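You operate a simulated robot arm through the tools that you are given. There is no shell and no other tool. Be economical: measure what you need, move in short steps, check, and stop when the job is done.

The job below is to be done with a simulated robot arm. You get a single attempt, and the scene is never put back.

Task
Take the green brush from the top of the rear-end stand and leave it in the orange bin. Close the middle cupboard door. Take the small lug and leave it on the shield card. Take the pink banded lug on the door end of the tube bench and put it away on the top of the parts dryer. Fetch the 34.9 tube block from the top of the wooden block and set it on the shelf under the steel table. Take the blue tube block and put it on top of the carton of sleeves. Stack the tin marked "guides" from the top of the rear-end stand on top of the tin labelled "stops". Put the grey cloth from the top of the rear-end stand on the lower shelf of the rear-end stand. Take the blue striped angle block and leave it on the left end of the steel wall bench. Stack the carton labelled "stays" from the top of the alignment table on top of the carton marked "lugs". Put the 25.4 brass block from the top of the alignment table on the demagnetiser plate and the 31.8 brass block on the yellow square. Pull the upper right drawer open. The order is free. Set down upright: small lug, pink banded lug, brass block.

Only the result counts: the job must be done as asked and must still hold three seconds after the hand-in. Knocking over, shifting, dropping, spilling or breaking anything else fails it. Flat cloth is picked up by pressing the open fingertips on it (5 to 10 N) and closing them slowly along it; thin cloth reads only 2 to 8 mm in the jaws.

Robot
A 6-joint arm with a two-finger parallel gripper on a trunk, on a base that drives. Base frame: it is fixed to the floor where the robot stands at the start and does not move with it; the origin is under the middle of the robot, x ahead of it, y to its left, z up. Readings come in mm, degrees, newtons and seconds.
With the tool pointing down near the work surface it reaches from about 100 to 640 mm from the robot's upright axis, wherever it stands. Its first joint turns from -166.0 to 166.0 degrees. Places, roughly: blue striped angle block [2750, 3000, 500]; blue tube block [-250, 2000, 750]; brass block [1500, 5750, 750]; carton [2000, 5750, 1000]; carton of sleeves [-250, 3750, 1000]; demagnetiser plate [200, 6800, 900]; green brush (15x3x3 cm) [500, 100, 1000]; grey cloth (11x8x3 cm) [800, 800, 900]; left end of the steel wall bench [4200, 500, 900]; lower shelf of the rear-end stand [700, 400, 200]; middle cupboard door [-1500, 5400, 500]; orange bin [-500, 2000, 1000]; pink banded lug (7x4x5 cm) [-500, 3800, 900]; shelf under the steel table [3600, 300, 300]; shield card [-250, 7000, 1000]; small lug (7x4x5 cm) [-1900, 3900, 900]; top of the parts dryer [-200, 7000, 1000]; tube block [1000, 3000, 1000]; upper right drawer [-1900, 6000, 800]; yellow square [1200, 6900, 800]. Payload 4.1 kg.
The tool frame sits at the grasp point between the pads (the TCP): z along the fingers, y along the line on which they close. The tips reach 23 mm beyond it. The gripper opens to 94 mm. The fingers are 38 mm wide and 10 mm thick; the gripper's body (54 by 96 mm) begins 39 mm behind the TCP.
Orientation is that of the tool frame in the base frame, as a unit quaternion [w, x, y, z]. With the fingers straight down and closing along the base's y, the tool's x points along the base's -x, its y along +y and its z along -z.

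Tools
- The arm moves only by the tool drive_tool. Its argument "rows" is a list of rows, each an object of numbers (a shift or turn left out is 0, a gripper value left out holds the last): "x", "y", "z": the shift along the tool's x, y, z in mm; "rx", "ry", "rz": the turn, a rotation vector about the tool's x, y, z in degrees. In form: [{"x": .., "y": .., "z": .., "rx": .., "ry": .., "rz": ..}, ...]. A call has 1 to 8 rows; each row shifts and turns the commanded pose from where the row before left it, along the tool's axes as they then stand. "grip" is the finger opening in mm, from 0 to 94, set as the call begins (left out, the last holds). A row lasts 0.2 s, in which the tool goes at most 50 mm and 8.6 degrees; a call with a longer step from one row to the next is refused whole, and so is a gripper value outside its range. A pose out of reach is approached as far as the arm can. The call stops where the force on the tool passes 40 N (or 10 N more than at its start, if that is more) or the arm is blocked; 0.2 s more then pass. The fingers move at their own pace (about 45 mm/s each) and stop on an object; they squeeze with about 37 N. The grip force told is the motor's: it shows also when the fingers shut on nothing. Time passes only in rows, and 0.2 s behind the last, so rows that do not move let the fingers close. It gives the time, the measured TCP pose, the force on the tool (base axes), the opening and the grip force at its end, in the units of the frame above (readings bear some noise), with the torque about the TCP (base axes, N m) and any sound that the robot's microphone picked up, and new pictures: "pictures" is both (left out), scene, wrist or none.
- Cameras (640 x 400 px; columns grow to the right, rows downward): "scene" is now at [13.4, 183.6, 1501.9]; the picture's right is [0.21, -0.98, 0.00], its down [-0.76, -0.17, -0.63] and it looks along [0.61, 0.13, -0.78] (base axes); focal length 274 px, centre (320, 200). "wrist" rides on the gripper at [86, 16, -74] in the tool frame; the picture's right is [-0.18, 0.98, 0.00], its down [-0.58, -0.11, -0.81] and it looks along [-0.79, -0.15, 0.59] (tool axes); focal length 243 px, centre (320, 200). There is no depth. A picture from a camera that has moved, and an enlarged one, comes with that camera's place and axes in the base frame and with its lens.
- move_column(by): slides the trunk up (or, below 0, down) by that many mm; the arm and the scene camera ride with it, the base frame stays. It gives what a move gives, with no picture.
- drive_base(legs): drives the robot by 1 to 6 legs, each [ahead, turn to the left] in mm and degrees, along the robot's own axes; the way and the turn of a leg run together, so that a leg with both is an arc; at most 1500 mm and 180 degrees a leg. The arm and the cameras ride along, it lands a little off, and it stops where it bumps. It gives what a move gives, and a new picture of the scene camera.
- pan_tilt(pan, tilt): turns the head with the scene camera to pan (to the left, within 155 degrees either way) and tilt (down, from -29 to 69), counted from straight ahead of the robot. It gives what a move gives, and a new picture of the scene camera.
- enlarge(camera, box): a new picture of the part [left, top, right, bottom] of that camera's present view, enlarged. It takes no simulated time.
- job_done(): hands the job in; it is judged then, once.

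Work in short steps. Places have to be worked out from the pictures, the camera data and where the tool is seen: move nearer, look again, correct. Check each grasp and each placing, and mend what went wrong. You have 567 turns and 360 pictures in all, those below and enlarged ones among them. Open the gripper and draw the arm clear of the work before you hand the job in, unless the task says otherwise; then end with one line.

The tools are called after "Emit:" by a JSON object that holds its "op" and its "data". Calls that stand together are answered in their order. drive_tool: Moves the arm, as the interface text tells. Its arguments: {"type":"object","properties":{"rows":{"type":"array"},"grip":{"type":"number"},"pictures":{"type":"string","enum":["both","scene","wrist","none"]}},"required":["rows"]} The other tools are called the same way: move_column (by) slides the trunk up or down; drive_base (legs) drives the base; pan_tilt (pan, tilt) turns the head that bears the scene camera; enlarge (camera, box) takes an enlarged picture of a part of a camera's view; job_done () hands the job in.

At the start:

```text
clock: 0.0
tcp_pos: [377.3, 208.7, 1197.3]
tool_rot: [0.001, 0.001, 1.0, 0.0]
wrist_force: [-0.6, -0.4, 0.4]
torque: [0.0, -0.02, 0.03]
finger_gap: 94.1
grasp_force: 0.1
trunk travel left (down, up): [-475.0, 115.0]
robot x, y, heading: [-1.3, -0.3, -0.1]
head pan, tilt: [12.3, 51.0]
```

scene: 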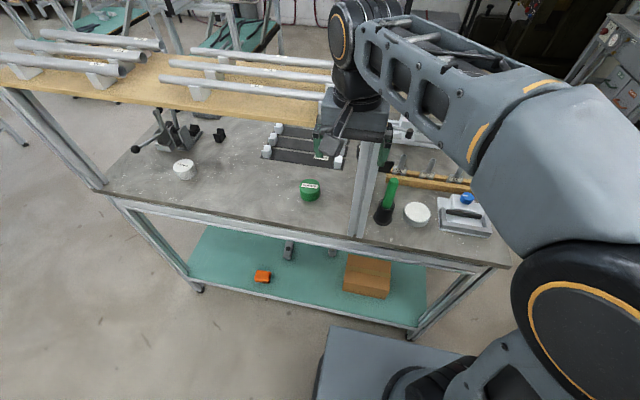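
wrist: 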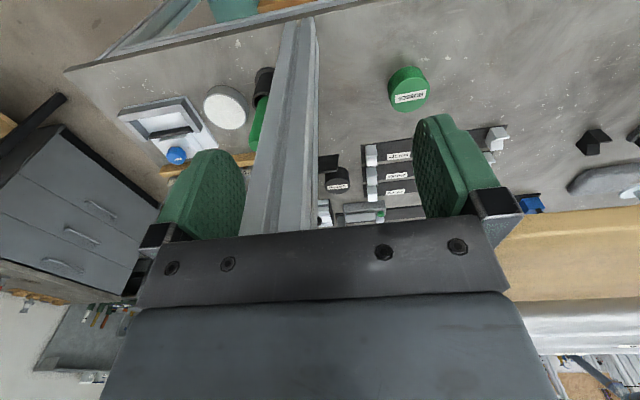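

I see the rear-end stand ahead with brush, tins and shelf. First I look around with the head to learn the layout.

Emit:
{"op": "enlarge", "data": {"camera": "scene", "box": [100, 100, 520, 340]}}

Emit:
{"op": "pan_tilt", "data": {"pan": 60, "tilt": 15}}

Emit:
{"op": "pan_tilt", "data": {"pan": 0, "tilt": 15}}

Emit:
{"op": "pan_tilt", "data": {"pan": 120, "tilt": 15}}

```text
1.52 times, centred on (310, 220) of scene
camera zoom: at [13.4, 183.6, 1501.9], right [0.21, -0.98, 0.0], down [-0.76, -0.17, -0.63], along [0.61, 0.13, -0.78], focal length 417 px, centre (335, 170)
```

zoom: 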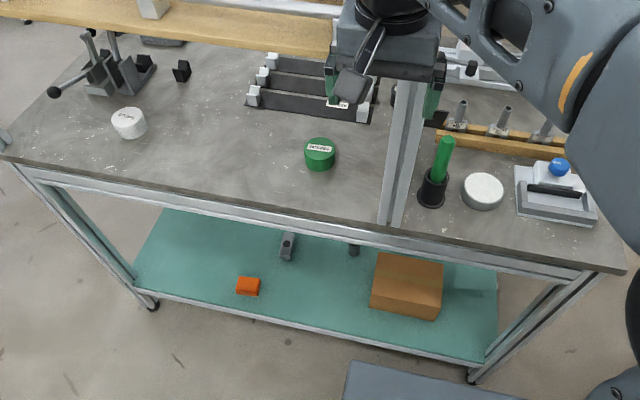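

```text
clock: 1.2
tcp_pos: [376.1, 206.7, 1196.6]
tool_rot: [0.0, 0.0, 1.0, 0.0]
wrist_force: [0.3, 0.7, -0.2]
torque: [0.02, -0.02, -0.03]
finger_gap: 94.0
grasp_force: 0.0
trunk travel left (down, up): [-475.0, 115.0]
robot x, y, heading: [2.2, -2.5, 0.1]
head pan, tilt: [60.0, 15.0]
camera scene: at [-14.2, 248.3, 1556.9], right [0.87, -0.5, 0.0], down [-0.13, -0.22, -0.97], along [0.48, 0.84, -0.26], focal length 274 px, centre (320, 200)
```

scene: 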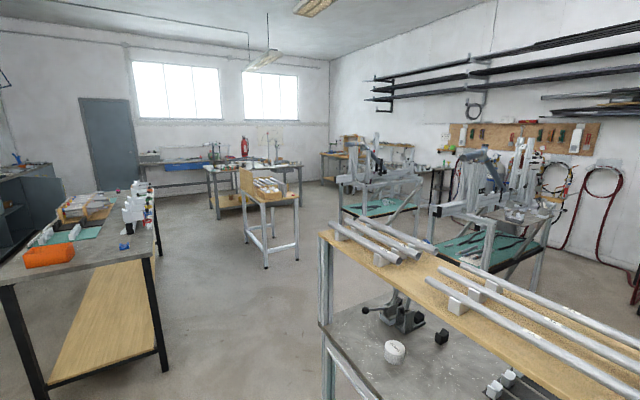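

```text
clock: 2.5
tcp_pos: [376.4, 206.8, 1196.2]
tool_rot: [0.0, -0.001, 1.0, 0.001]
wrist_force: [-0.2, -0.7, 0.4]
torque: [-0.01, 0.0, 0.02]
finger_gap: 93.9
grasp_force: 0.0
trunk travel left (down, up): [-475.0, 115.0]
robot x, y, heading: [1.1, 4.6, 0.2]
head pan, tilt: [0.0, 15.0]
camera scene: at [32.5, 167.5, 1557.0], right [0.0, -1.0, 0.0], down [-0.26, 0.0, -0.97], along [0.97, 0.0, -0.26], focal length 274 px, centre (320, 200)
```

scene: 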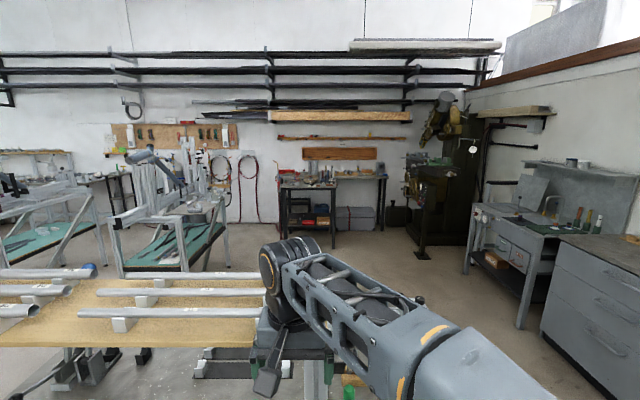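

```text
clock: 4.5
tcp_pos: [375.7, 207.3, 1197.5]
tool_rot: [0.001, 0.001, 1.0, 0.0]
wrist_force: [0.2, 0.7, 0.4]
torque: [0.0, -0.01, 0.0]
finger_gap: 93.9
grasp_force: 0.1
trunk travel left (down, up): [-475.0, 115.0]
robot x, y, heading: [2.7, -2.4, 0.1]
head pan, tilt: [120.0, 15.0]
camera scene: at [-107.6, 248.4, 1557.0], right [0.87, 0.5, 0.0], down [0.13, -0.22, -0.97], along [-0.48, 0.84, -0.26], focal length 274 px, centre (320, 200)
```

scene: 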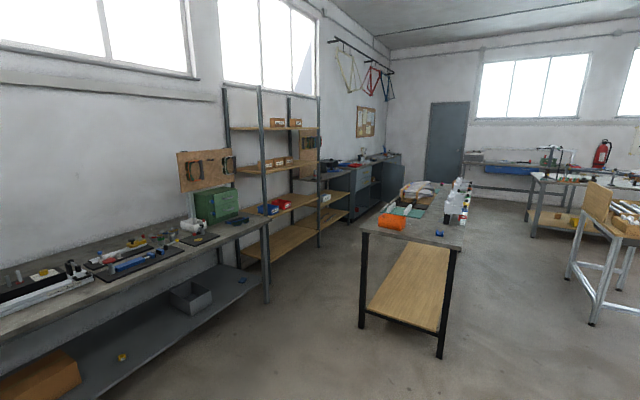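

Room layout is clear enough. Now I inspect the stand top closely: pan to the stand and enlarge.

Emit:
{"op": "pan_tilt", "data": {"pan": 10, "tilt": 45}}

Emit:
{"op": "enlarge", "data": {"camera": "scene", "box": [260, 120, 540, 295]}}

Emit:
{"op": "enlarge", "data": {"camera": "wrist", "box": [100, 50, 420, 250]}}

Emit:
{"op": "enlarge", "data": {"camera": "wrist", "box": [320, 50, 640, 250]}}

```text
clock: 6.3
tcp_pos: [377.1, 207.3, 1197.2]
tool_rot: [0.0, 0.001, 1.0, 0.0]
wrist_force: [0.7, 0.4, 0.1]
torque: [-0.02, 0.02, -0.01]
finger_gap: 93.9
grasp_force: 0.1
trunk travel left (down, up): [-475.0, 115.0]
robot x, y, heading: [1.2, 0.6, -0.0]
head pan, tilt: [10.0, 45.0]
camera scene: at [19.2, 181.6, 1510.2], right [0.17, -0.98, 0.0], down [-0.7, -0.12, -0.71], along [0.7, 0.12, -0.71], focal length 274 px, centre (320, 200)
```

scene: 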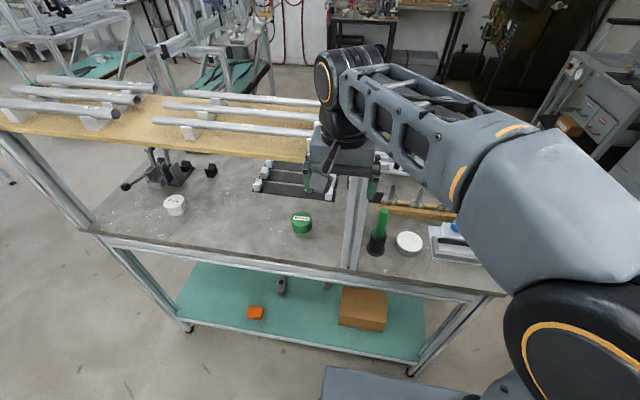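

```text
2.29 times, centred on (400, 208) of scene
camera zoom: at [19.2, 181.6, 1510.2], right [0.17, -0.98, 0.0], down [-0.7, -0.12, -0.71], along [0.7, 0.12, -0.71], focal length 626 px, centre (137, 183)
```

zoom: 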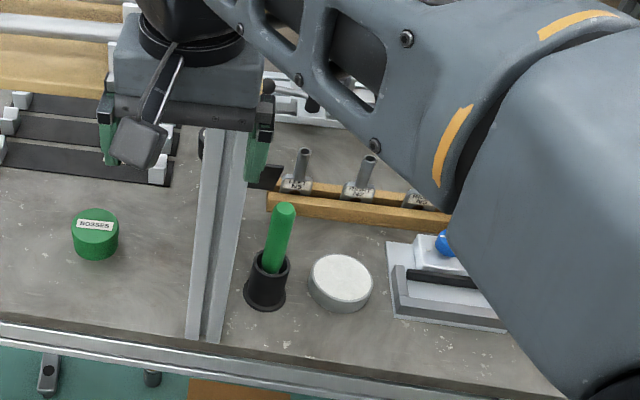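

```text
2.00 times, centred on (260, 150) of wrist
camera zoom: at [289.2, 224.0, 1270.9], right [0.18, 0.98, 0.0], down [0.58, -0.11, 0.81], along [0.79, -0.15, -0.59], focal length 485 px, centre (440, 300)
```

zoom: 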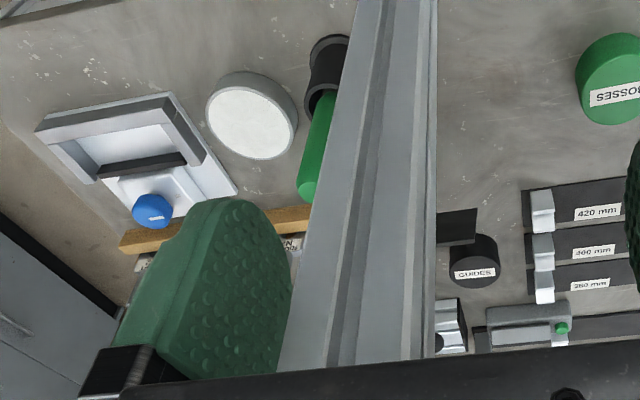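

```text
2.00 times, centred on (480, 150) of wrist
camera zoom: at [289.2, 224.0, 1270.9], right [0.18, 0.98, 0.0], down [0.58, -0.11, 0.81], along [0.79, -0.15, -0.59], focal length 485 px, centre (0, 300)
```

zoom: 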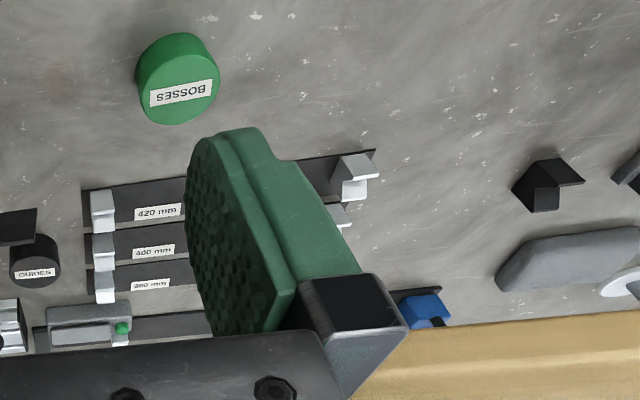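

BOSSES tin triangulates to about (514,322,905) so the table top is near z≈885; brush handle top is at about (464,111,1049), GUIDES near (709,189), cloth near (840,810) under the wooden shelf. I raise the tool for clearance, back off and look for shelf geometry.

Emit:
{"op": "drive_tool", "data": {"rows": [{"z": -40}, {"z": -40}, {"z": -40}], "pictures": "none"}}

Emit:
{"op": "drive_base", "data": {"legs": [[-350, 0]]}}

Emit:
{"op": "pan_tilt", "data": {"pan": 20, "tilt": 30}}

Emit:
{"op": "enlarge", "data": {"camera": "scene", "box": [100, 150, 420, 350]}}

```text
clock: 7.1
tcp_pos: [379.8, 207.9, 1317.5]
tool_rot: [-0.001, -0.001, 1.0, -0.001]
wrist_force: [0.0, -0.8, 0.0]
torque: [-0.01, -0.01, 0.01]
finger_gap: 93.9
grasp_force: 0.0
trunk travel left (down, up): [-475.0, 115.0]
robot x, y, heading: [-1.4, 2.6, 0.1]
head pan, tilt: [10.0, 45.0]
```

```text
clock: 9.4
tcp_pos: [26.1, 207.9, 1316.1]
tool_rot: [0.0, 0.001, 1.0, 0.0]
wrist_force: [-0.6, -0.5, -0.4]
torque: [-0.02, 0.03, -0.02]
finger_gap: 94.0
grasp_force: 0.0
trunk travel left (down, up): [-475.0, 115.0]
robot x, y, heading: [-355.6, 2.8, -0.1]
head pan, tilt: [10.0, 45.0]
camera scene: at [-334.6, 181.8, 1510.2], right [0.17, -0.99, 0.0], down [-0.7, -0.12, -0.71], along [0.7, 0.12, -0.71], focal length 274 px, centre (320, 200)
```

scene: 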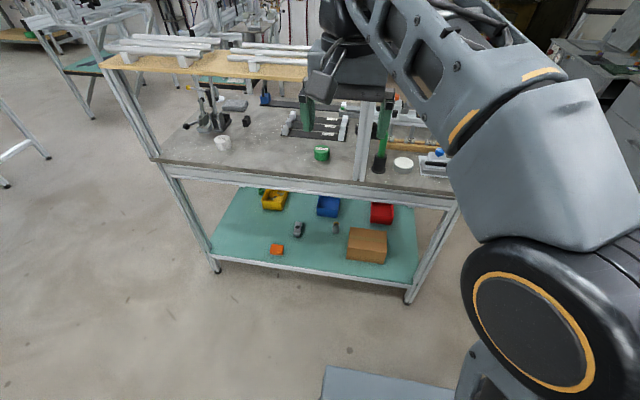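

```text
clock: 10.2
tcp_pos: [26.6, 207.1, 1315.6]
tool_rot: [0.0, 0.001, 1.0, 0.0]
wrist_force: [0.4, 0.7, -0.2]
torque: [0.01, 0.0, -0.02]
finger_gap: 93.9
grasp_force: 0.0
trunk travel left (down, up): [-475.0, 115.0]
robot x, y, heading: [-353.2, 2.1, -0.2]
head pan, tilt: [20.0, 30.0]
camera scene: at [-329.3, 198.6, 1532.7], right [0.34, -0.94, 0.0], down [-0.47, -0.17, -0.87], along [0.81, 0.29, -0.5], focal length 274 px, centre (320, 200)
```

scene: 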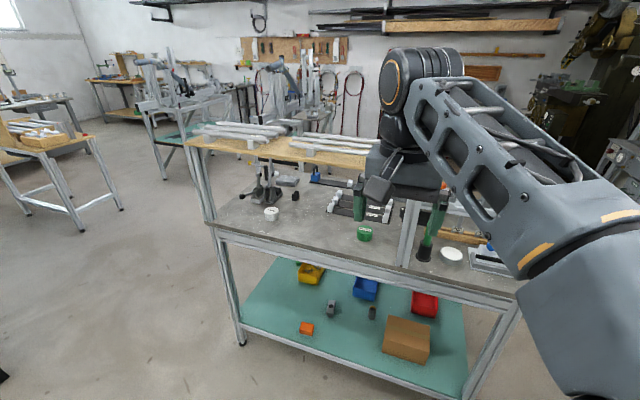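

```text
2.00 times, centred on (260, 250) of scene
camera zoom: at [-329.3, 198.6, 1532.7], right [0.34, -0.94, 0.0], down [-0.47, -0.17, -0.87], along [0.81, 0.29, -0.5], focal length 548 px, centre (440, 100)
```

zoom: 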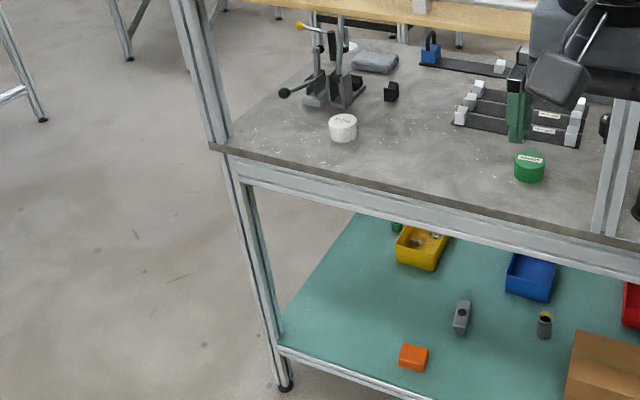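

The cloth lies behind the clamp fixture near (830,800). I check the white tin's label and the right-hand region.

Emit:
{"op": "enlarge", "data": {"camera": "scene", "box": [250, 170, 346, 230]}}

Emit:
{"op": "enlarge", "data": {"camera": "wrist", "box": [0, 0, 640, 400]}}

```text
6.67 times, centred on (298, 200) of scene
camera zoom: at [-329.3, 198.6, 1532.7], right [0.34, -0.94, 0.0], down [-0.47, -0.17, -0.87], along [0.81, 0.29, -0.5], focal length 1826 px, centre (467, 200)
```

zoom: 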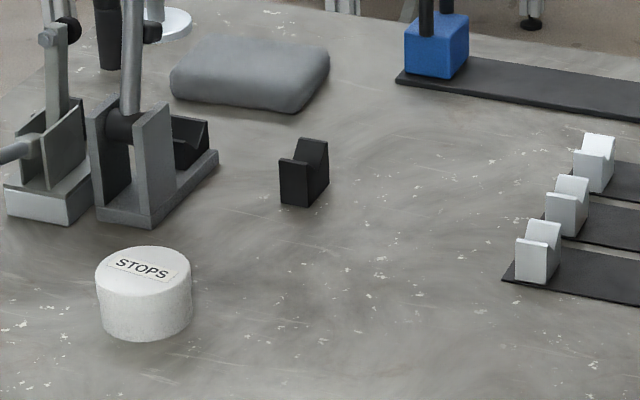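

```text
1.00 times, centred on (320, 200) of wrist
camera zoom: at [-61.1, 223.8, 1390.5], right [0.19, 0.98, 0.0], down [0.58, -0.11, 0.81], along [0.79, -0.15, -0.59], focal length 243 px, centre (320, 200)
```

zoom: 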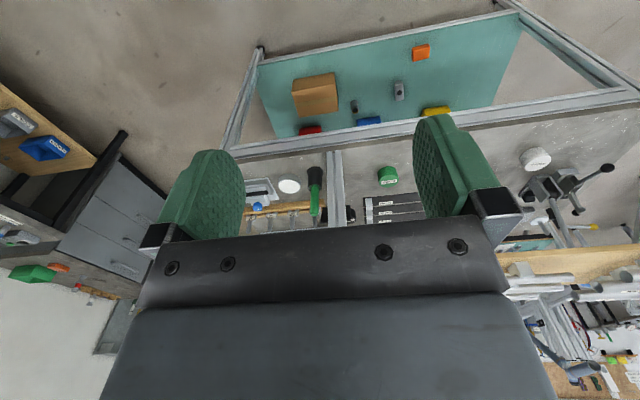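

STOPS is the white tin at about (508,718). Now drive back in for the brush and swing the tool by -90° (camera to the free side), while taking a look.

Emit:
{"op": "drive_base", "data": {"legs": [[352, 0]]}}

Emit:
{"op": "drive_tool", "data": {"rows": [{"rz": -8.5, "y": -14, "x": -11}, {"rz": -8.5}, {"rz": -8.5}, {"rz": -8.5}, {"rz": -8.5}, {"rz": -8.5}, {"rz": -8.5}, {"rz": -8.5}], "pictures": "none"}}

Emit:
{"op": "drive_tool", "data": {"rows": [{"rz": -8.5}, {"rz": -8.5}, {"rz": -5}], "pictures": "wrist"}}

```text
clock: 12.5
tcp_pos: [382.2, 206.1, 1315.7]
tool_rot: [0.0, 0.001, 1.0, 0.0]
wrist_force: [0.9, -0.4, -0.4]
torque: [0.05, -0.02, 0.03]
finger_gap: 94.0
grasp_force: 0.0
trunk travel left (down, up): [-475.0, 115.0]
robot x, y, heading: [2.2, 0.4, -0.4]
head pan, tilt: [20.0, 30.0]
camera scene: at [25.4, 197.8, 1532.8], right [0.34, -0.94, 0.0], down [-0.47, -0.17, -0.87], along [0.81, 0.29, -0.5], focal length 274 px, centre (320, 200)
```

scene: 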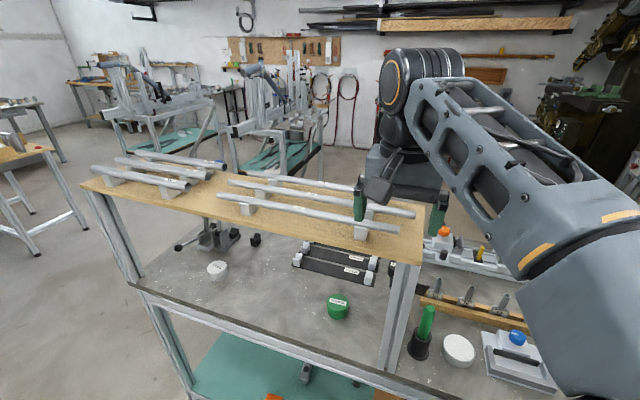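

```text
clock: 14.3
tcp_pos: [391.3, 192.6, 1315.1]
tool_rot: [0.0, -0.559, 0.829, 0.0]
wrist_force: [0.3, 0.5, -0.2]
torque: [0.01, 0.02, 0.01]
finger_gap: 94.0
grasp_force: 0.0
trunk travel left (down, up): [-475.0, 115.0]
robot x, y, heading: [-2.8, -1.2, 0.0]
head pan, tilt: [20.0, 30.0]
```

```text
clock: 15.1
tcp_pos: [391.9, 191.9, 1314.8]
tool_rot: [0.0, -0.707, 0.708, 0.001]
wrist_force: [-0.4, 0.2, 0.2]
torque: [0.0, -0.02, -0.01]
finger_gap: 93.9
grasp_force: 0.0
trunk travel left (down, up): [-475.0, 115.0]
robot x, y, heading: [0.0, 2.6, -0.2]
head pan, tilt: [20.0, 30.0]
camera wrist: at [374.8, 106.4, 1390.0], right [-0.98, 0.18, 0.0], down [0.11, 0.58, 0.81], along [0.15, 0.79, -0.59], focal length 243 px, centre (320, 200)
```

wrist: 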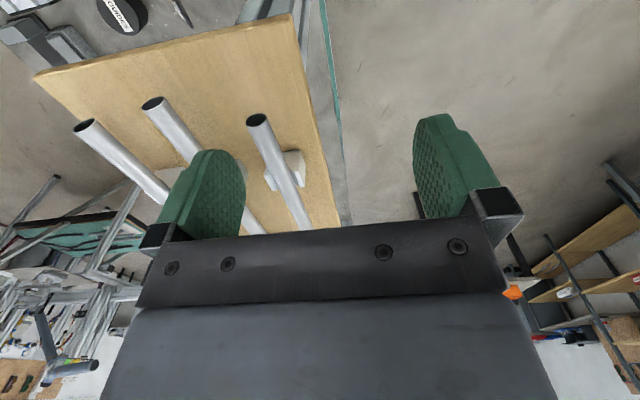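

The wooden shelf spans x≈400–585, from y≈153 leftwards at z≈1210; the brush sits just clear of its right end. I shift over the brush and lean the tool body to the right.

Emit:
{"op": "drive_tool", "data": {"rows": [{"x": 32, "y": -26}, {"x": 32, "y": -26}, {"x": 20, "y": -21}, {"ry": -7}, {"ry": -7}, {"ry": -6}], "pictures": "both"}}

```text
clock: 16.5
tcp_pos: [464.8, 107.0, 1316.4]
tool_rot: [0.123, -0.695, 0.697, 0.124]
wrist_force: [0.0, -0.1, 0.6]
torque: [-0.01, 0.01, 0.01]
finger_gap: 94.1
grasp_force: 0.0
trunk travel left (down, up): [-475.0, 115.0]
robot x, y, heading: [-1.1, 3.4, 0.1]
head pan, tilt: [20.0, 30.0]
camera scene: at [25.1, 197.6, 1532.8], right [0.34, -0.94, 0.0], down [-0.47, -0.17, -0.87], along [0.81, 0.29, -0.5], focal length 274 px, centre (320, 200)
camera wrist: at [446.9, 1.1, 1356.1], right [-0.98, 0.18, 0.06], down [0.11, 0.27, 0.96], along [0.15, 0.95, -0.28], focal length 243 px, centre (320, 200)
```

scene: 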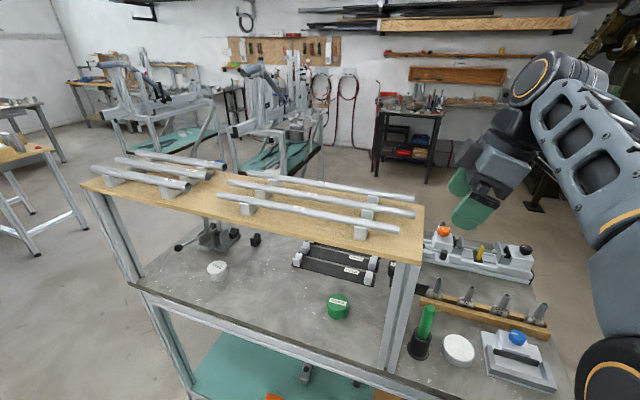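
wrist: 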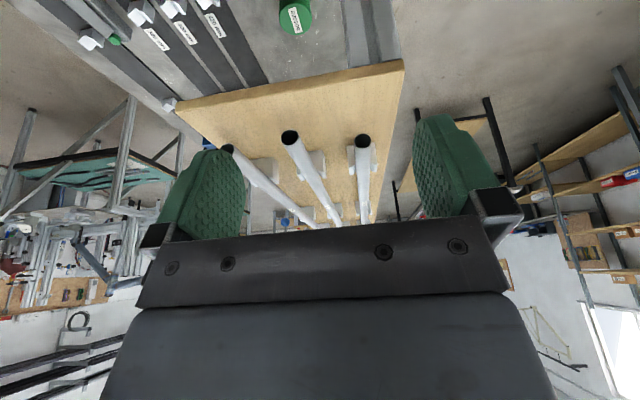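

Brush top confirmed near (462,114). Descend vertically onto the handle.

Emit:
{"op": "drive_tool", "data": {"rows": [{"x": 15, "z": 45}, {"x": 15, "z": 45}, {"x": 15, "z": 45}, {"x": 15, "z": 45}, {"x": 15, "z": 45}, {"x": 16, "z": 44}], "pictures": "both"}}

```text
clock: 17.9
tcp_pos: [463.2, 112.9, 1031.3]
tool_rot: [0.123, -0.696, 0.697, 0.122]
wrist_force: [1.1, 0.1, -0.1]
torque: [-0.02, -0.01, -0.01]
finger_gap: 94.1
grasp_force: 0.0
trunk travel left (down, up): [-475.0, 115.0]
robot x, y, heading: [2.0, 1.7, -0.2]
head pan, tilt: [20.0, 30.0]
camera scene: at [25.3, 197.8, 1532.8], right [0.34, -0.94, 0.0], down [-0.47, -0.17, -0.87], along [0.81, 0.29, -0.5], focal length 274 px, centre (320, 200)
camera wrist: at [445.2, 6.1, 1071.3], right [-0.98, 0.18, 0.06], down [0.11, 0.27, 0.96], along [0.15, 0.95, -0.28], focal length 243 px, centre (320, 200)
```

scene: 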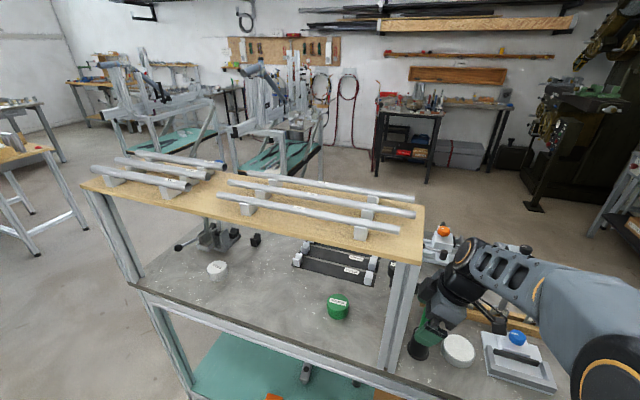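
wrist: 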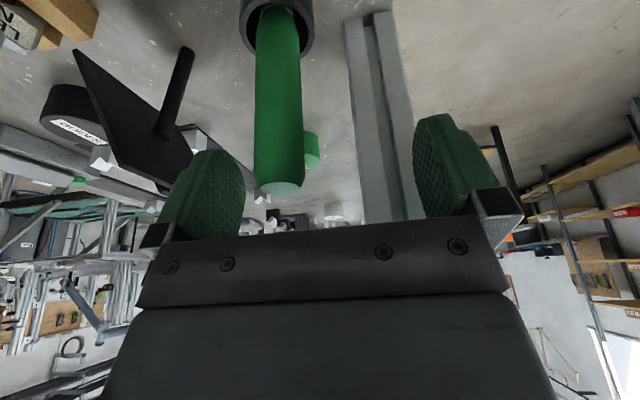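

The handle sits ~20 mm off toward base +x and its top is about level with the TCP; shift and go 25 mm lower, then close.

Emit:
{"op": "drive_tool", "data": {"rows": [{"y": -18}, {"x": 9, "z": 24}], "pictures": "wrist"}}

Emit:
{"op": "drive_tool", "data": {"rows": [{}, {}, {}, {}, {}, {}], "grip": 0, "pictures": "wrist"}}

```text
clock: 18.5
tcp_pos: [482.2, 114.4, 1005.9]
tool_rot: [0.124, -0.695, 0.698, 0.122]
wrist_force: [-0.4, -0.2, 0.1]
torque: [-0.02, -0.02, 0.0]
finger_gap: 94.1
grasp_force: 0.0
trunk travel left (down, up): [-475.0, 115.0]
robot x, y, heading: [2.4, -2.7, 0.2]
head pan, tilt: [20.0, 30.0]
camera wrist: at [464.4, 6.4, 1045.7], right [-0.98, 0.18, 0.06], down [0.11, 0.27, 0.96], along [0.15, 0.95, -0.28], focal length 243 px, centre (320, 200)
```

wrist: 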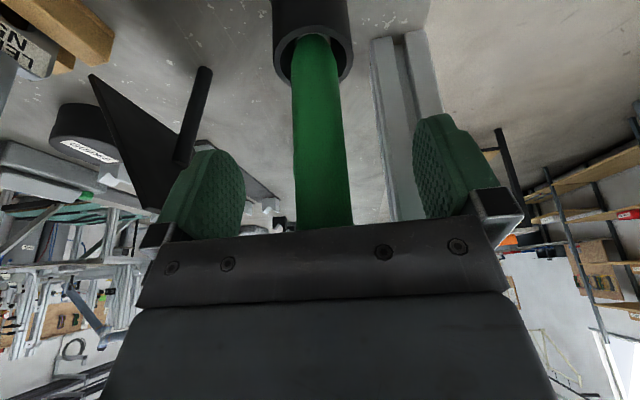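

```text
clock: 19.9
tcp_pos: [480.9, 113.8, 1006.0]
tool_rot: [0.123, -0.695, 0.698, 0.122]
wrist_force: [-0.3, 0.9, -0.2]
torque: [0.02, -0.02, -0.02]
finger_gap: 23.0
grasp_force: 36.6
trunk travel left (down, up): [-475.0, 115.0]
robot x, y, heading: [-0.7, -0.5, -0.0]
head pan, tilt: [20.0, 30.0]
camera wrist: at [464.2, 6.4, 1045.9], right [-0.98, 0.18, 0.06], down [0.11, 0.27, 0.96], along [0.15, 0.95, -0.28], focal length 243 px, centre (320, 200)
```

wrist: 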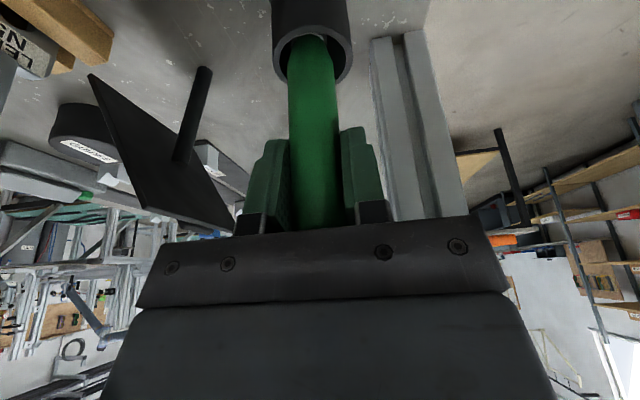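

Gripped (23 mm). Lift straight up and check the pot stays.

Emit:
{"op": "drive_tool", "data": {"rows": [{"x": -9, "z": -25}, {"x": -15, "z": -45}, {"x": -15, "z": -45}, {"x": -15, "z": -45}, {"x": -15, "z": -45}, {"x": -15, "z": -45}, {"x": -15, "z": -45}], "pictures": "both"}}

```text
clock: 21.5
tcp_pos: [483.8, 107.3, 1316.4]
tool_rot: [0.122, -0.695, 0.697, 0.124]
wrist_force: [0.4, -0.2, -0.1]
torque: [0.01, 0.03, 0.0]
finger_gap: 22.9
grasp_force: 37.3
trunk travel left (down, up): [-475.0, 115.0]
robot x, y, heading: [0.3, -4.0, -0.1]
head pan, tilt: [20.0, 30.0]
camera scene: at [25.3, 197.8, 1532.7], right [0.34, -0.94, 0.0], down [-0.47, -0.17, -0.87], along [0.81, 0.29, -0.5], focal length 274 px, centre (320, 200)
camera wrist: at [465.6, 0.6, 1356.4], right [-0.98, 0.18, 0.06], down [0.11, 0.27, 0.96], along [0.15, 0.95, -0.29], focal length 243 px, centre (320, 200)
```

scene: 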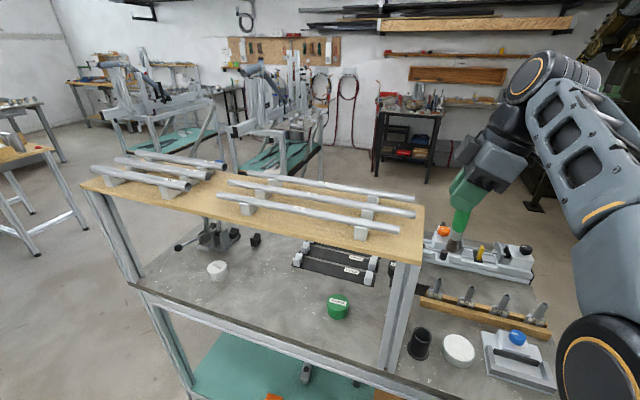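
wrist: 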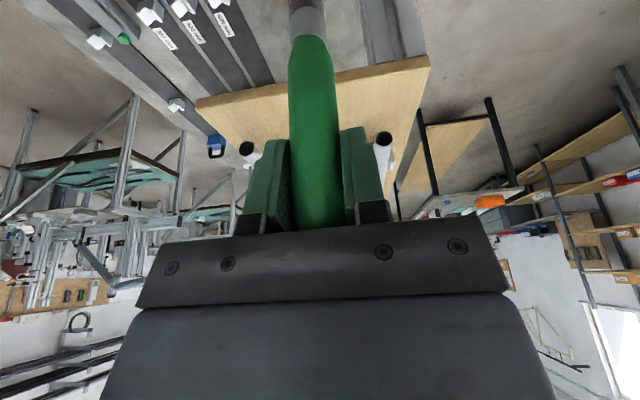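

Brush out, pot stayed. Back off, turn left and drive towards the tube bench.

Emit:
{"op": "drive_base", "data": {"legs": [[-480, 0], [0, 90], [1350, 0]]}}

Emit:
{"op": "pan_tilt", "data": {"pan": 10, "tilt": 45}}

```text
clock: 34.4
tcp_pos: [-570.6, 1810.3, 1316.2]
tool_rot: [-0.001, 0.985, -0.004, -0.174]
wrist_force: [0.3, -0.7, -0.1]
torque: [0.01, 0.0, 0.0]
finger_gap: 23.1
grasp_force: 37.5
trunk travel left (down, up): [-475.0, 115.0]
robot x, y, heading: [-462.4, 1325.7, 89.3]
head pan, tilt: [20.0, 30.0]
camera scene: at [-664.3, 1354.6, 1532.8], right [0.94, 0.33, 0.0], down [0.17, -0.47, -0.87], along [-0.29, 0.82, -0.5], focal length 274 px, centre (320, 200)
```

scene: 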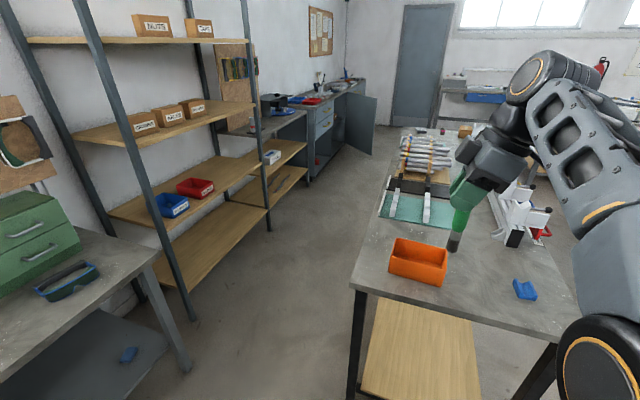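

```text
clock: 35.2
tcp_pos: [-570.9, 1809.1, 1316.3]
tool_rot: [-0.001, 0.985, -0.004, -0.174]
wrist_force: [0.9, -0.4, -0.7]
torque: [-0.03, 0.01, 0.05]
finger_gap: 23.3
grasp_force: 37.3
trunk travel left (down, up): [-475.0, 115.0]
robot x, y, heading: [-469.4, 1325.5, 89.5]
head pan, tilt: [10.0, 45.0]
camera scene: at [-647.6, 1349.4, 1510.2], right [0.99, 0.17, 0.0], down [0.12, -0.7, -0.71], along [-0.12, 0.7, -0.71], focal length 274 px, centre (320, 200)
```

scene: 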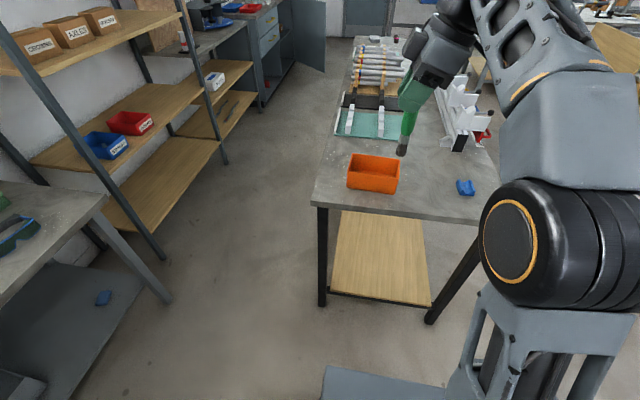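

Bin centre ≈(-593,2043), rim ≈960. I'll tip the brush toward +x (ry +60°) so it can be laid nearly flat, and drive 150 mm closer.

Emit:
{"op": "drive_base", "data": {"legs": [[150, 0]]}}

Emit:
{"op": "drive_tool", "data": {"rows": [{"ry": 8.5}, {"ry": 8.5}, {"ry": 8.5}, {"ry": 8.5}, {"ry": 8.5}, {"ry": 8.5}, {"ry": 8.5}], "pictures": "both"}}

```text
clock: 36.6
tcp_pos: [-572.9, 1964.5, 1314.8]
tool_rot: [-0.001, 0.985, -0.002, -0.174]
wrist_force: [-0.3, -0.7, -1.8]
torque: [-0.01, 0.02, 0.0]
finger_gap: 23.0
grasp_force: 37.1
trunk travel left (down, up): [-475.0, 115.0]
robot x, y, heading: [-466.5, 1486.4, 89.6]
head pan, tilt: [10.0, 45.0]
camera scene: at [-646.8, 1504.1, 1510.1], right [0.99, 0.17, 0.0], down [0.12, -0.7, -0.71], along [-0.12, 0.7, -0.71], focal length 274 px, centre (320, 200)
```

scene: 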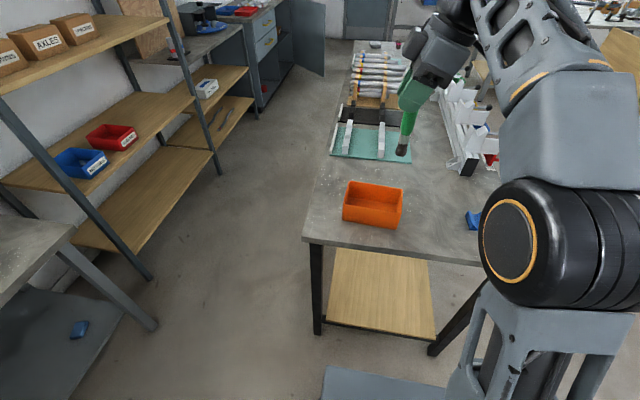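

```text
clock: 38.2
tcp_pos: [-561.5, 1955.1, 1289.1]
tool_rot: [-0.002, 0.941, -0.001, 0.339]
wrist_force: [-1.4, -0.5, -0.2]
torque: [0.01, 0.03, 0.02]
finger_gap: 23.0
grasp_force: 36.9
out of reach, approached as far as the arm can: row 4, 5, 6, 7
trunk travel left (down, up): [-475.0, 115.0]
robot x, y, heading: [-469.1, 1481.1, 89.9]
head pan, tilt: [10.0, 45.0]
camera scene: at [-646.9, 1503.5, 1510.2], right [0.99, 0.17, 0.0], down [0.12, -0.7, -0.71], along [-0.12, 0.7, -0.71], focal length 274 px, centre (320, 200)
camera wrist: at [-543.5, 1939.1, 1401.6], right [-0.14, -0.98, -0.12], down [-0.96, 0.11, 0.25], along [-0.23, 0.15, -0.96], focal length 243 px, centre (320, 200)
```

scene: 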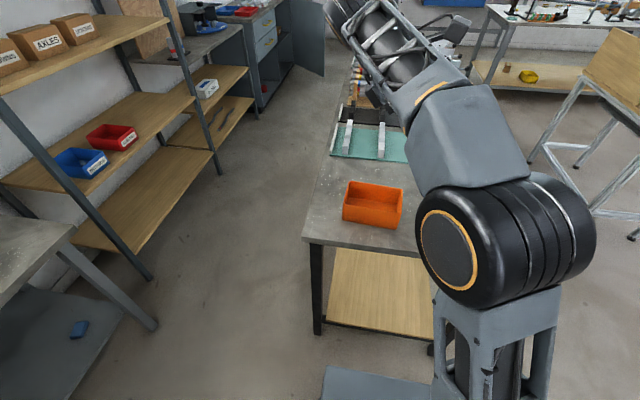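
wrist: 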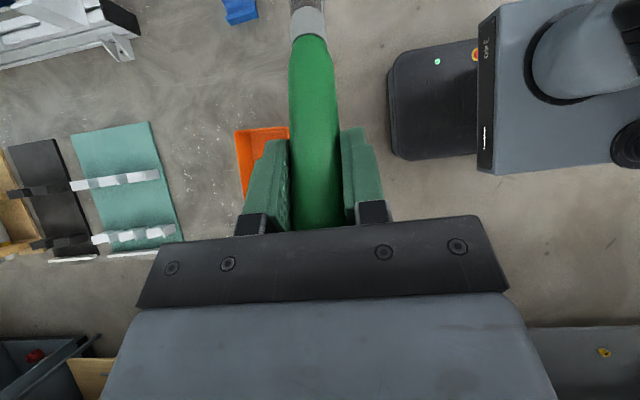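

Pose reached. I enlarge the bin to fix its rim and floor.

Emit:
{"op": "enlarge", "data": {"camera": "scene", "box": [300, 160, 460, 260]}}

Emit:
{"op": "enlarge", "data": {"camera": "wrist", "box": [200, 0, 360, 240]}}

```text
4.00 times, centred on (380, 210) of scene
camera zoom: at [-646.9, 1503.5, 1510.2], right [0.99, 0.17, 0.0], down [0.12, -0.7, -0.71], along [-0.12, 0.7, -0.71], focal length 1095 px, centre (80, 160)
```

zoom: 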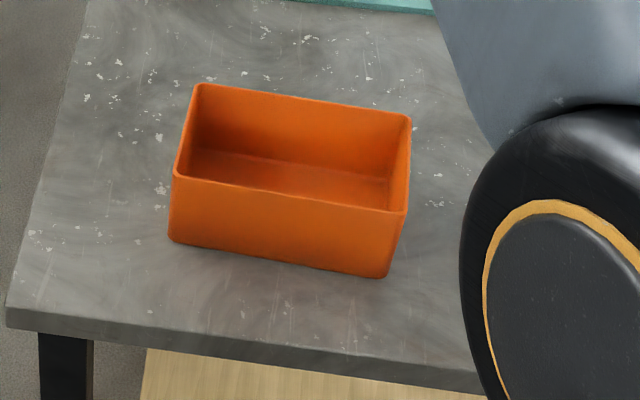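

```text
1.67 times, centred on (280, 120) of wrist
camera zoom: at [-543.5, 1939.1, 1401.6], right [-0.14, -0.98, -0.12], down [-0.96, 0.11, 0.25], along [-0.23, 0.15, -0.96], focal length 404 px, centre (387, 333)
```

zoom: 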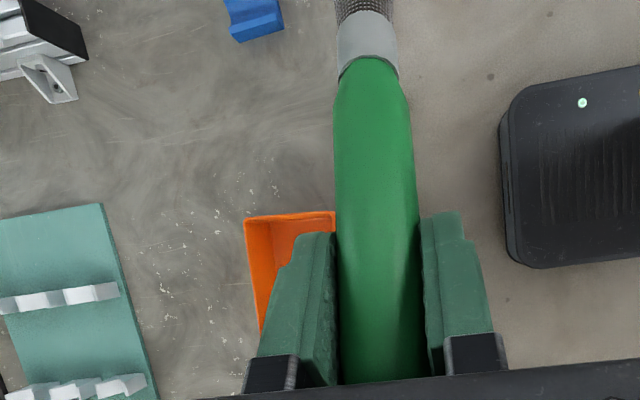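

Two-view fix: rim z≈941, bin x −675…−505, y 2055…2157, bench z≈866. Drive 80 mm closer.

Emit:
{"op": "drive_base", "data": {"legs": [[80, 0]]}}

```text
clock: 39.2
tcp_pos: [-560.7, 2036.4, 1288.6]
tool_rot: [-0.001, 0.941, 0.0, 0.338]
wrist_force: [1.0, 0.7, -0.5]
torque: [-0.04, -0.01, 0.01]
finger_gap: 23.0
grasp_force: 36.8
trunk travel left (down, up): [-475.0, 115.0]
robot x, y, heading: [-463.8, 1560.8, 89.7]
head pan, tilt: [10.0, 45.0]
camera scene: at [-646.7, 1584.2, 1510.1], right [0.99, 0.17, 0.0], down [0.12, -0.7, -0.71], along [-0.12, 0.7, -0.71], focal length 274 px, centre (320, 200)
```

scene: 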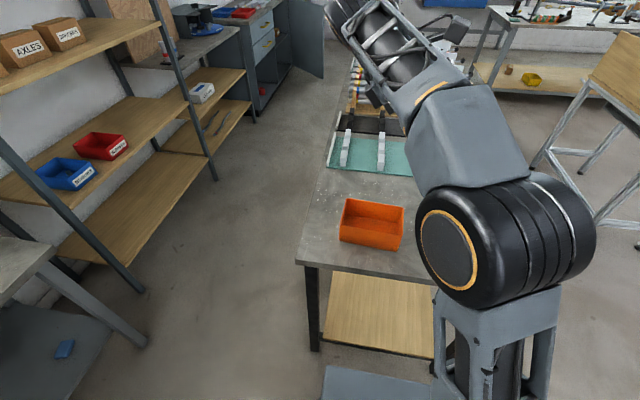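

Move above the bin.

Emit:
{"op": "drive_tool", "data": {"rows": [{"x": -35.4, "y": -11.7, "z": 22.4}, {"x": -35.4, "y": -11.7, "z": 22.4}, {"x": -35.4, "y": -11.7, "z": 22.4}, {"x": -35.4, "y": -11.7, "z": 22.4}, {"x": -35.4, "y": -11.7, "z": 22.4}, {"x": -35.4, "y": -11.7, "z": 22.4}], "pictures": "both"}}

```text
clock: 40.6
tcp_pos: [-642.0, 2105.4, 1049.7]
tool_rot: [-0.002, 0.941, 0.0, 0.338]
wrist_force: [-0.4, 0.6, -0.9]
torque: [-0.01, 0.03, 0.02]
finger_gap: 22.8
grasp_force: 36.6
trunk travel left (down, up): [-475.0, 115.0]
robot x, y, heading: [-463.0, 1564.5, 89.7]
head pan, tilt: [10.0, 45.0]
camera scene: at [-646.9, 1583.6, 1510.2], right [0.99, 0.17, 0.0], down [0.12, -0.7, -0.71], along [-0.12, 0.7, -0.71], focal length 274 px, centre (320, 200)
camera wrist: at [-623.6, 2089.7, 1162.2], right [-0.14, -0.98, -0.12], down [-0.96, 0.11, 0.25], along [-0.24, 0.15, -0.96], focal length 243 px, centre (320, 200)
```

scene: 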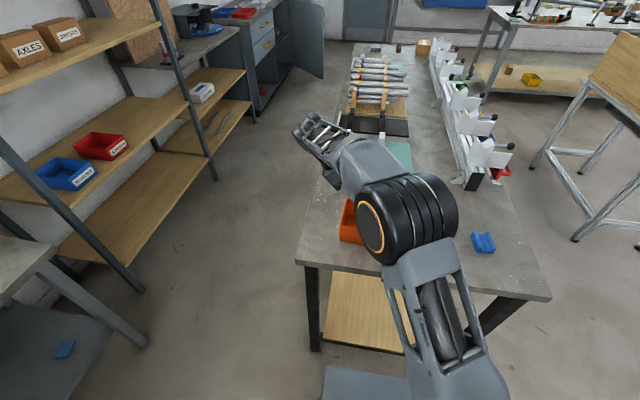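
wrist: 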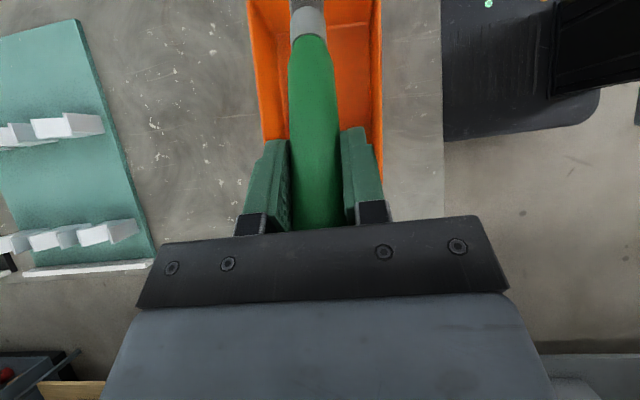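

Brush is centred over the bin. Lower it in.

Emit:
{"op": "drive_tool", "data": {"rows": [{"x": -18, "z": 22.5}, {"x": -18, "z": 22.5}, {"x": -14, "z": 16.5}, {"x": -7, "z": 8}], "pictures": "wrist"}}

```text
clock: 41.6
tcp_pos: [-639.7, 2103.8, 959.1]
tool_rot: [-0.001, 0.941, 0.0, 0.338]
wrist_force: [0.5, -0.3, -0.5]
torque: [-0.02, 0.04, -0.01]
finger_gap: 23.0
grasp_force: 37.1
trunk travel left (down, up): [-475.0, 115.0]
robot x, y, heading: [-464.7, 1564.3, 90.2]
head pan, tilt: [10.0, 45.0]
camera wrist: at [-622.0, 2089.2, 1072.5], right [-0.14, -0.98, -0.12], down [-0.96, 0.11, 0.25], along [-0.24, 0.15, -0.96], focal length 243 px, centre (320, 200)
```

wrist: 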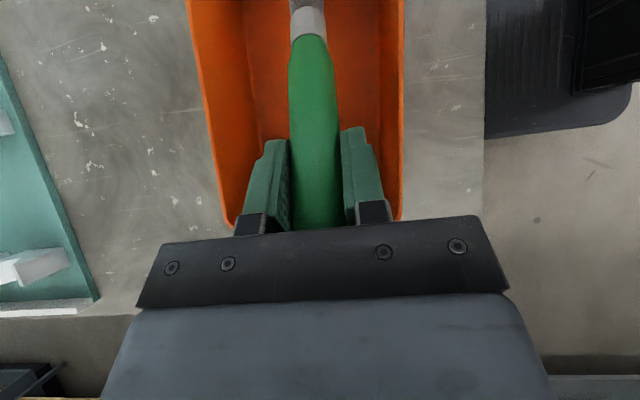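

No contact yet; go down a little further, slightly to +x.

Emit:
{"op": "drive_tool", "data": {"rows": [{"x": -3, "z": 13}, {"x": -4, "z": 5}], "pictures": "wrist"}}

```text
clock: 42.2
tcp_pos: [-634.5, 2106.8, 941.5]
tool_rot: [-0.002, 0.941, 0.0, 0.339]
wrist_force: [-1.0, 0.0, 0.4]
torque: [0.01, 0.04, 0.02]
finger_gap: 22.9
grasp_force: 37.1
trunk travel left (down, up): [-475.0, 115.0]
robot x, y, heading: [-466.5, 1559.5, 89.7]
head pan, tilt: [10.0, 45.0]
camera wrist: at [-615.7, 2089.9, 1054.2], right [-0.14, -0.98, -0.12], down [-0.96, 0.11, 0.25], along [-0.24, 0.15, -0.96], focal length 243 px, centre (320, 200)
```

wrist: 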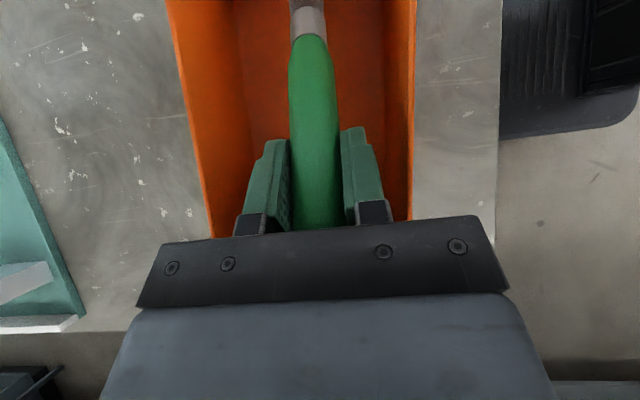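

Down 6 mm more and release.

Emit:
{"op": "drive_tool", "data": {"rows": [{"x": -3.8, "z": 4.6}], "pictures": "none"}}

Emit:
{"op": "drive_tool", "data": {"rows": [{}, {}, {}], "grip": 46, "pictures": "wrist"}}

```text
clock: 42.6
tcp_pos: [-634.6, 2105.8, 937.5]
tool_rot: [-0.001, 0.941, -0.001, 0.337]
wrist_force: [0.1, -0.5, -0.6]
torque: [0.02, 0.01, 0.0]
finger_gap: 23.1
grasp_force: 37.1
trunk travel left (down, up): [-475.0, 115.0]
robot x, y, heading: [-465.6, 1560.5, 89.8]
head pan, tilt: [10.0, 45.0]
```

```text
clock: 43.4
tcp_pos: [-635.4, 2104.9, 937.4]
tool_rot: [-0.001, 0.941, 0.0, 0.338]
wrist_force: [-0.1, -0.1, 0.9]
torque: [0.0, 0.0, 0.0]
finger_gap: 46.0
grasp_force: 0.0
trunk travel left (down, up): [-475.0, 115.0]
robot x, y, heading: [-463.1, 1563.2, 89.6]
head pan, tilt: [10.0, 45.0]
camera wrist: at [-616.0, 2089.7, 1048.8], right [-0.14, -0.98, -0.12], down [-0.96, 0.11, 0.25], along [-0.24, 0.15, -0.96], focal length 243 px, centre (320, 200)
```

wrist: 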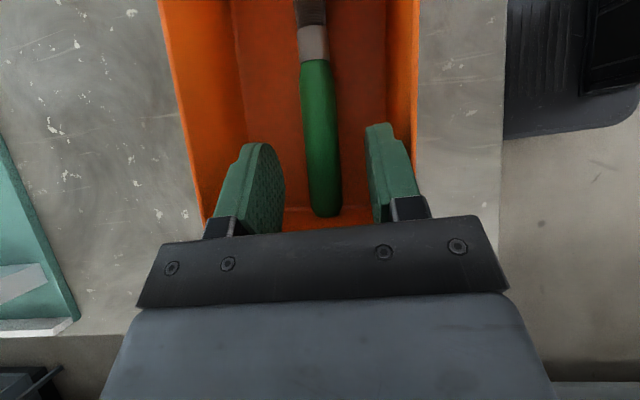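

Brush lies in the bin. Rise and untilt the tool, then look at the blue tube block.

Emit:
{"op": "drive_tool", "data": {"rows": [{"x": 30, "z": -36}, {"x": 30, "z": -36}, {"x": 30, "z": -36}, {"x": 30, "z": -36}, {"ry": -8}, {"ry": -8}, {"ry": -8}, {"ry": -8}], "pictures": "none"}}

Emit:
{"op": "drive_tool", "data": {"rows": [{"ry": -7.4, "x": 30}, {"x": 48}, {"x": 48}, {"x": 48}, {"x": 48}, {"x": 48}], "grip": 94, "pictures": "both"}}

```text
clock: 45.2
tcp_pos: [-632.7, 2107.3, 1122.0]
tool_rot: [-0.002, 0.998, 0.0, 0.065]
wrist_force: [-0.6, 0.0, 0.1]
torque: [0.02, -0.01, 0.0]
finger_gap: 46.0
grasp_force: 0.2
trunk travel left (down, up): [-475.0, 115.0]
robot x, y, heading: [-466.9, 1562.3, 90.0]
head pan, tilt: [10.0, 45.0]
```

```text
clock: 46.6
tcp_pos: [-362.8, 2106.2, 1129.1]
tool_rot: [-0.001, 1.0, 0.0, -0.001]
wrist_force: [-0.8, 0.8, -0.1]
torque: [0.02, 0.0, -0.03]
finger_gap: 94.0
grasp_force: 0.1
trunk travel left (down, up): [-475.0, 115.0]
robot x, y, heading: [-461.9, 1563.1, 89.6]
head pan, tilt: [10.0, 45.0]
camera scene: at [-646.1, 1583.5, 1510.2], right [0.99, 0.17, 0.0], down [0.12, -0.7, -0.71], along [-0.12, 0.7, -0.71], focal length 274 px, centre (320, 200)
camera wrist: at [-277.1, 2090.7, 1202.6], right [-0.18, -0.98, 0.0], down [-0.58, 0.11, 0.81], along [-0.79, 0.15, -0.59], focal length 243 px, centre (320, 200)
```

scene: 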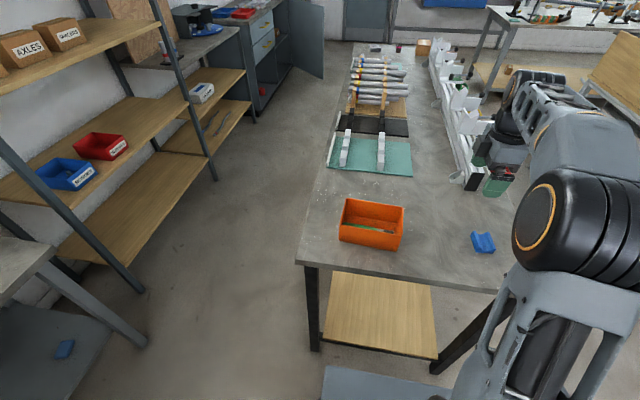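
wrist: 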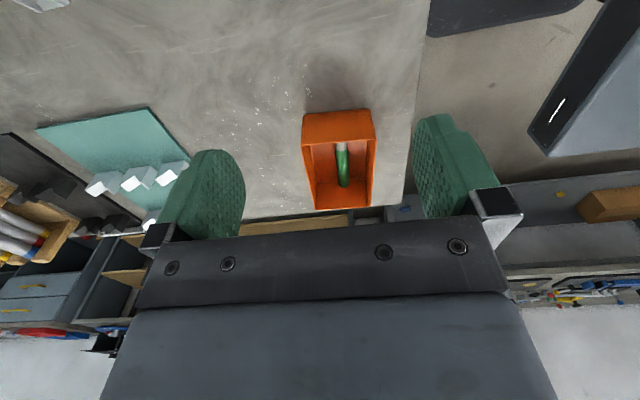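

Enlarge the blue block for shape and orientation.

Emit:
{"op": "enlarge", "data": {"camera": "scene", "box": [443, 215, 523, 265]}}

```text
8.00 times, centred on (483, 240) of scene
camera zoom: at [-646.1, 1583.5, 1510.2], right [0.99, 0.17, 0.0], down [0.12, -0.7, -0.71], along [-0.12, 0.7, -0.71], focal length 2191 px, centre (-984, -120)
```

zoom: 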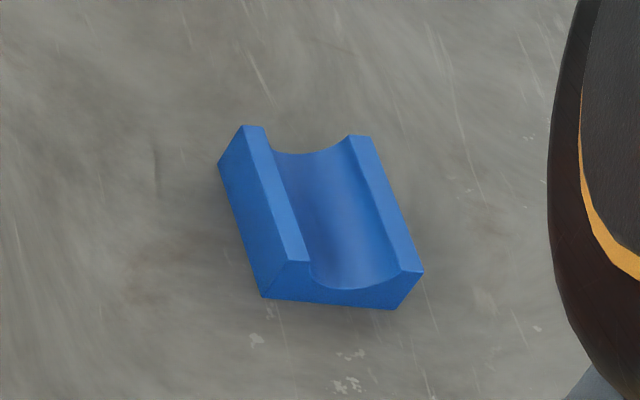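

Block is 42 (x) × 60 (y), centre ≈(-273,2113). Rotate 90° so the fingers close along x and go above it.

Emit:
{"op": "drive_tool", "data": {"rows": [{"rz": 8.5}, {"rz": 8.5}, {"rz": 8.5}, {"rz": 8.5}, {"rz": 8.5}, {"rz": 8.5}, {"rz": 8.5}, {"rz": 8.5}], "pictures": "none"}}

Emit:
{"op": "drive_tool", "data": {"rows": [{"rz": 8.5}, {"rz": 8.5}, {"rz": 5}, {"y": -45, "x": -4}, {"y": -45, "x": -3}, {"z": 45}, {"z": 45}, {"z": 45}], "pictures": "both"}}

```text
clock: 48.4
tcp_pos: [-361.5, 2104.5, 1127.8]
tool_rot: [-0.001, 0.828, -0.561, 0.0]
wrist_force: [0.6, 0.2, 0.1]
torque: [0.02, 0.0, -0.03]
finger_gap: 93.8
grasp_force: 0.0
trunk travel left (down, up): [-475.0, 115.0]
robot x, y, heading: [-464.0, 1565.0, 89.9]
head pan, tilt: [10.0, 45.0]
```

```text
clock: 50.2
tcp_pos: [-272.0, 2114.2, 993.5]
tool_rot: [0.002, -0.707, 0.707, 0.001]
wrist_force: [0.2, 0.5, 0.6]
torque: [0.0, -0.01, -0.01]
finger_gap: 94.2
grasp_force: 0.1
trunk travel left (down, up): [-475.0, 115.0]
robot x, y, heading: [-465.9, 1558.9, 89.8]
head pan, tilt: [10.0, 45.0]
camera scene: at [-646.3, 1583.6, 1510.3], right [0.99, 0.17, 0.0], down [0.12, -0.7, -0.71], along [-0.12, 0.7, -0.71], focal length 274 px, centre (320, 200)
camera wrist: at [-288.8, 2026.7, 1067.1], right [-0.98, 0.18, 0.0], down [0.11, 0.58, 0.81], along [0.15, 0.79, -0.59], focal length 243 px, centre (320, 200)
```

scene: 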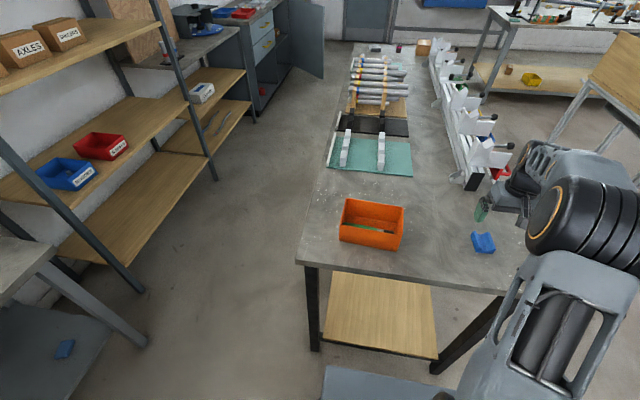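
wrist: 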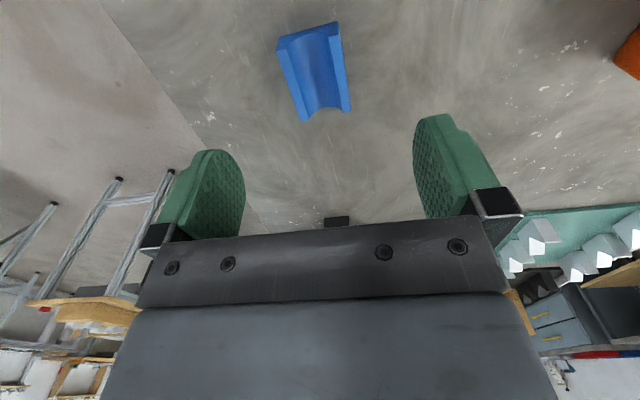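

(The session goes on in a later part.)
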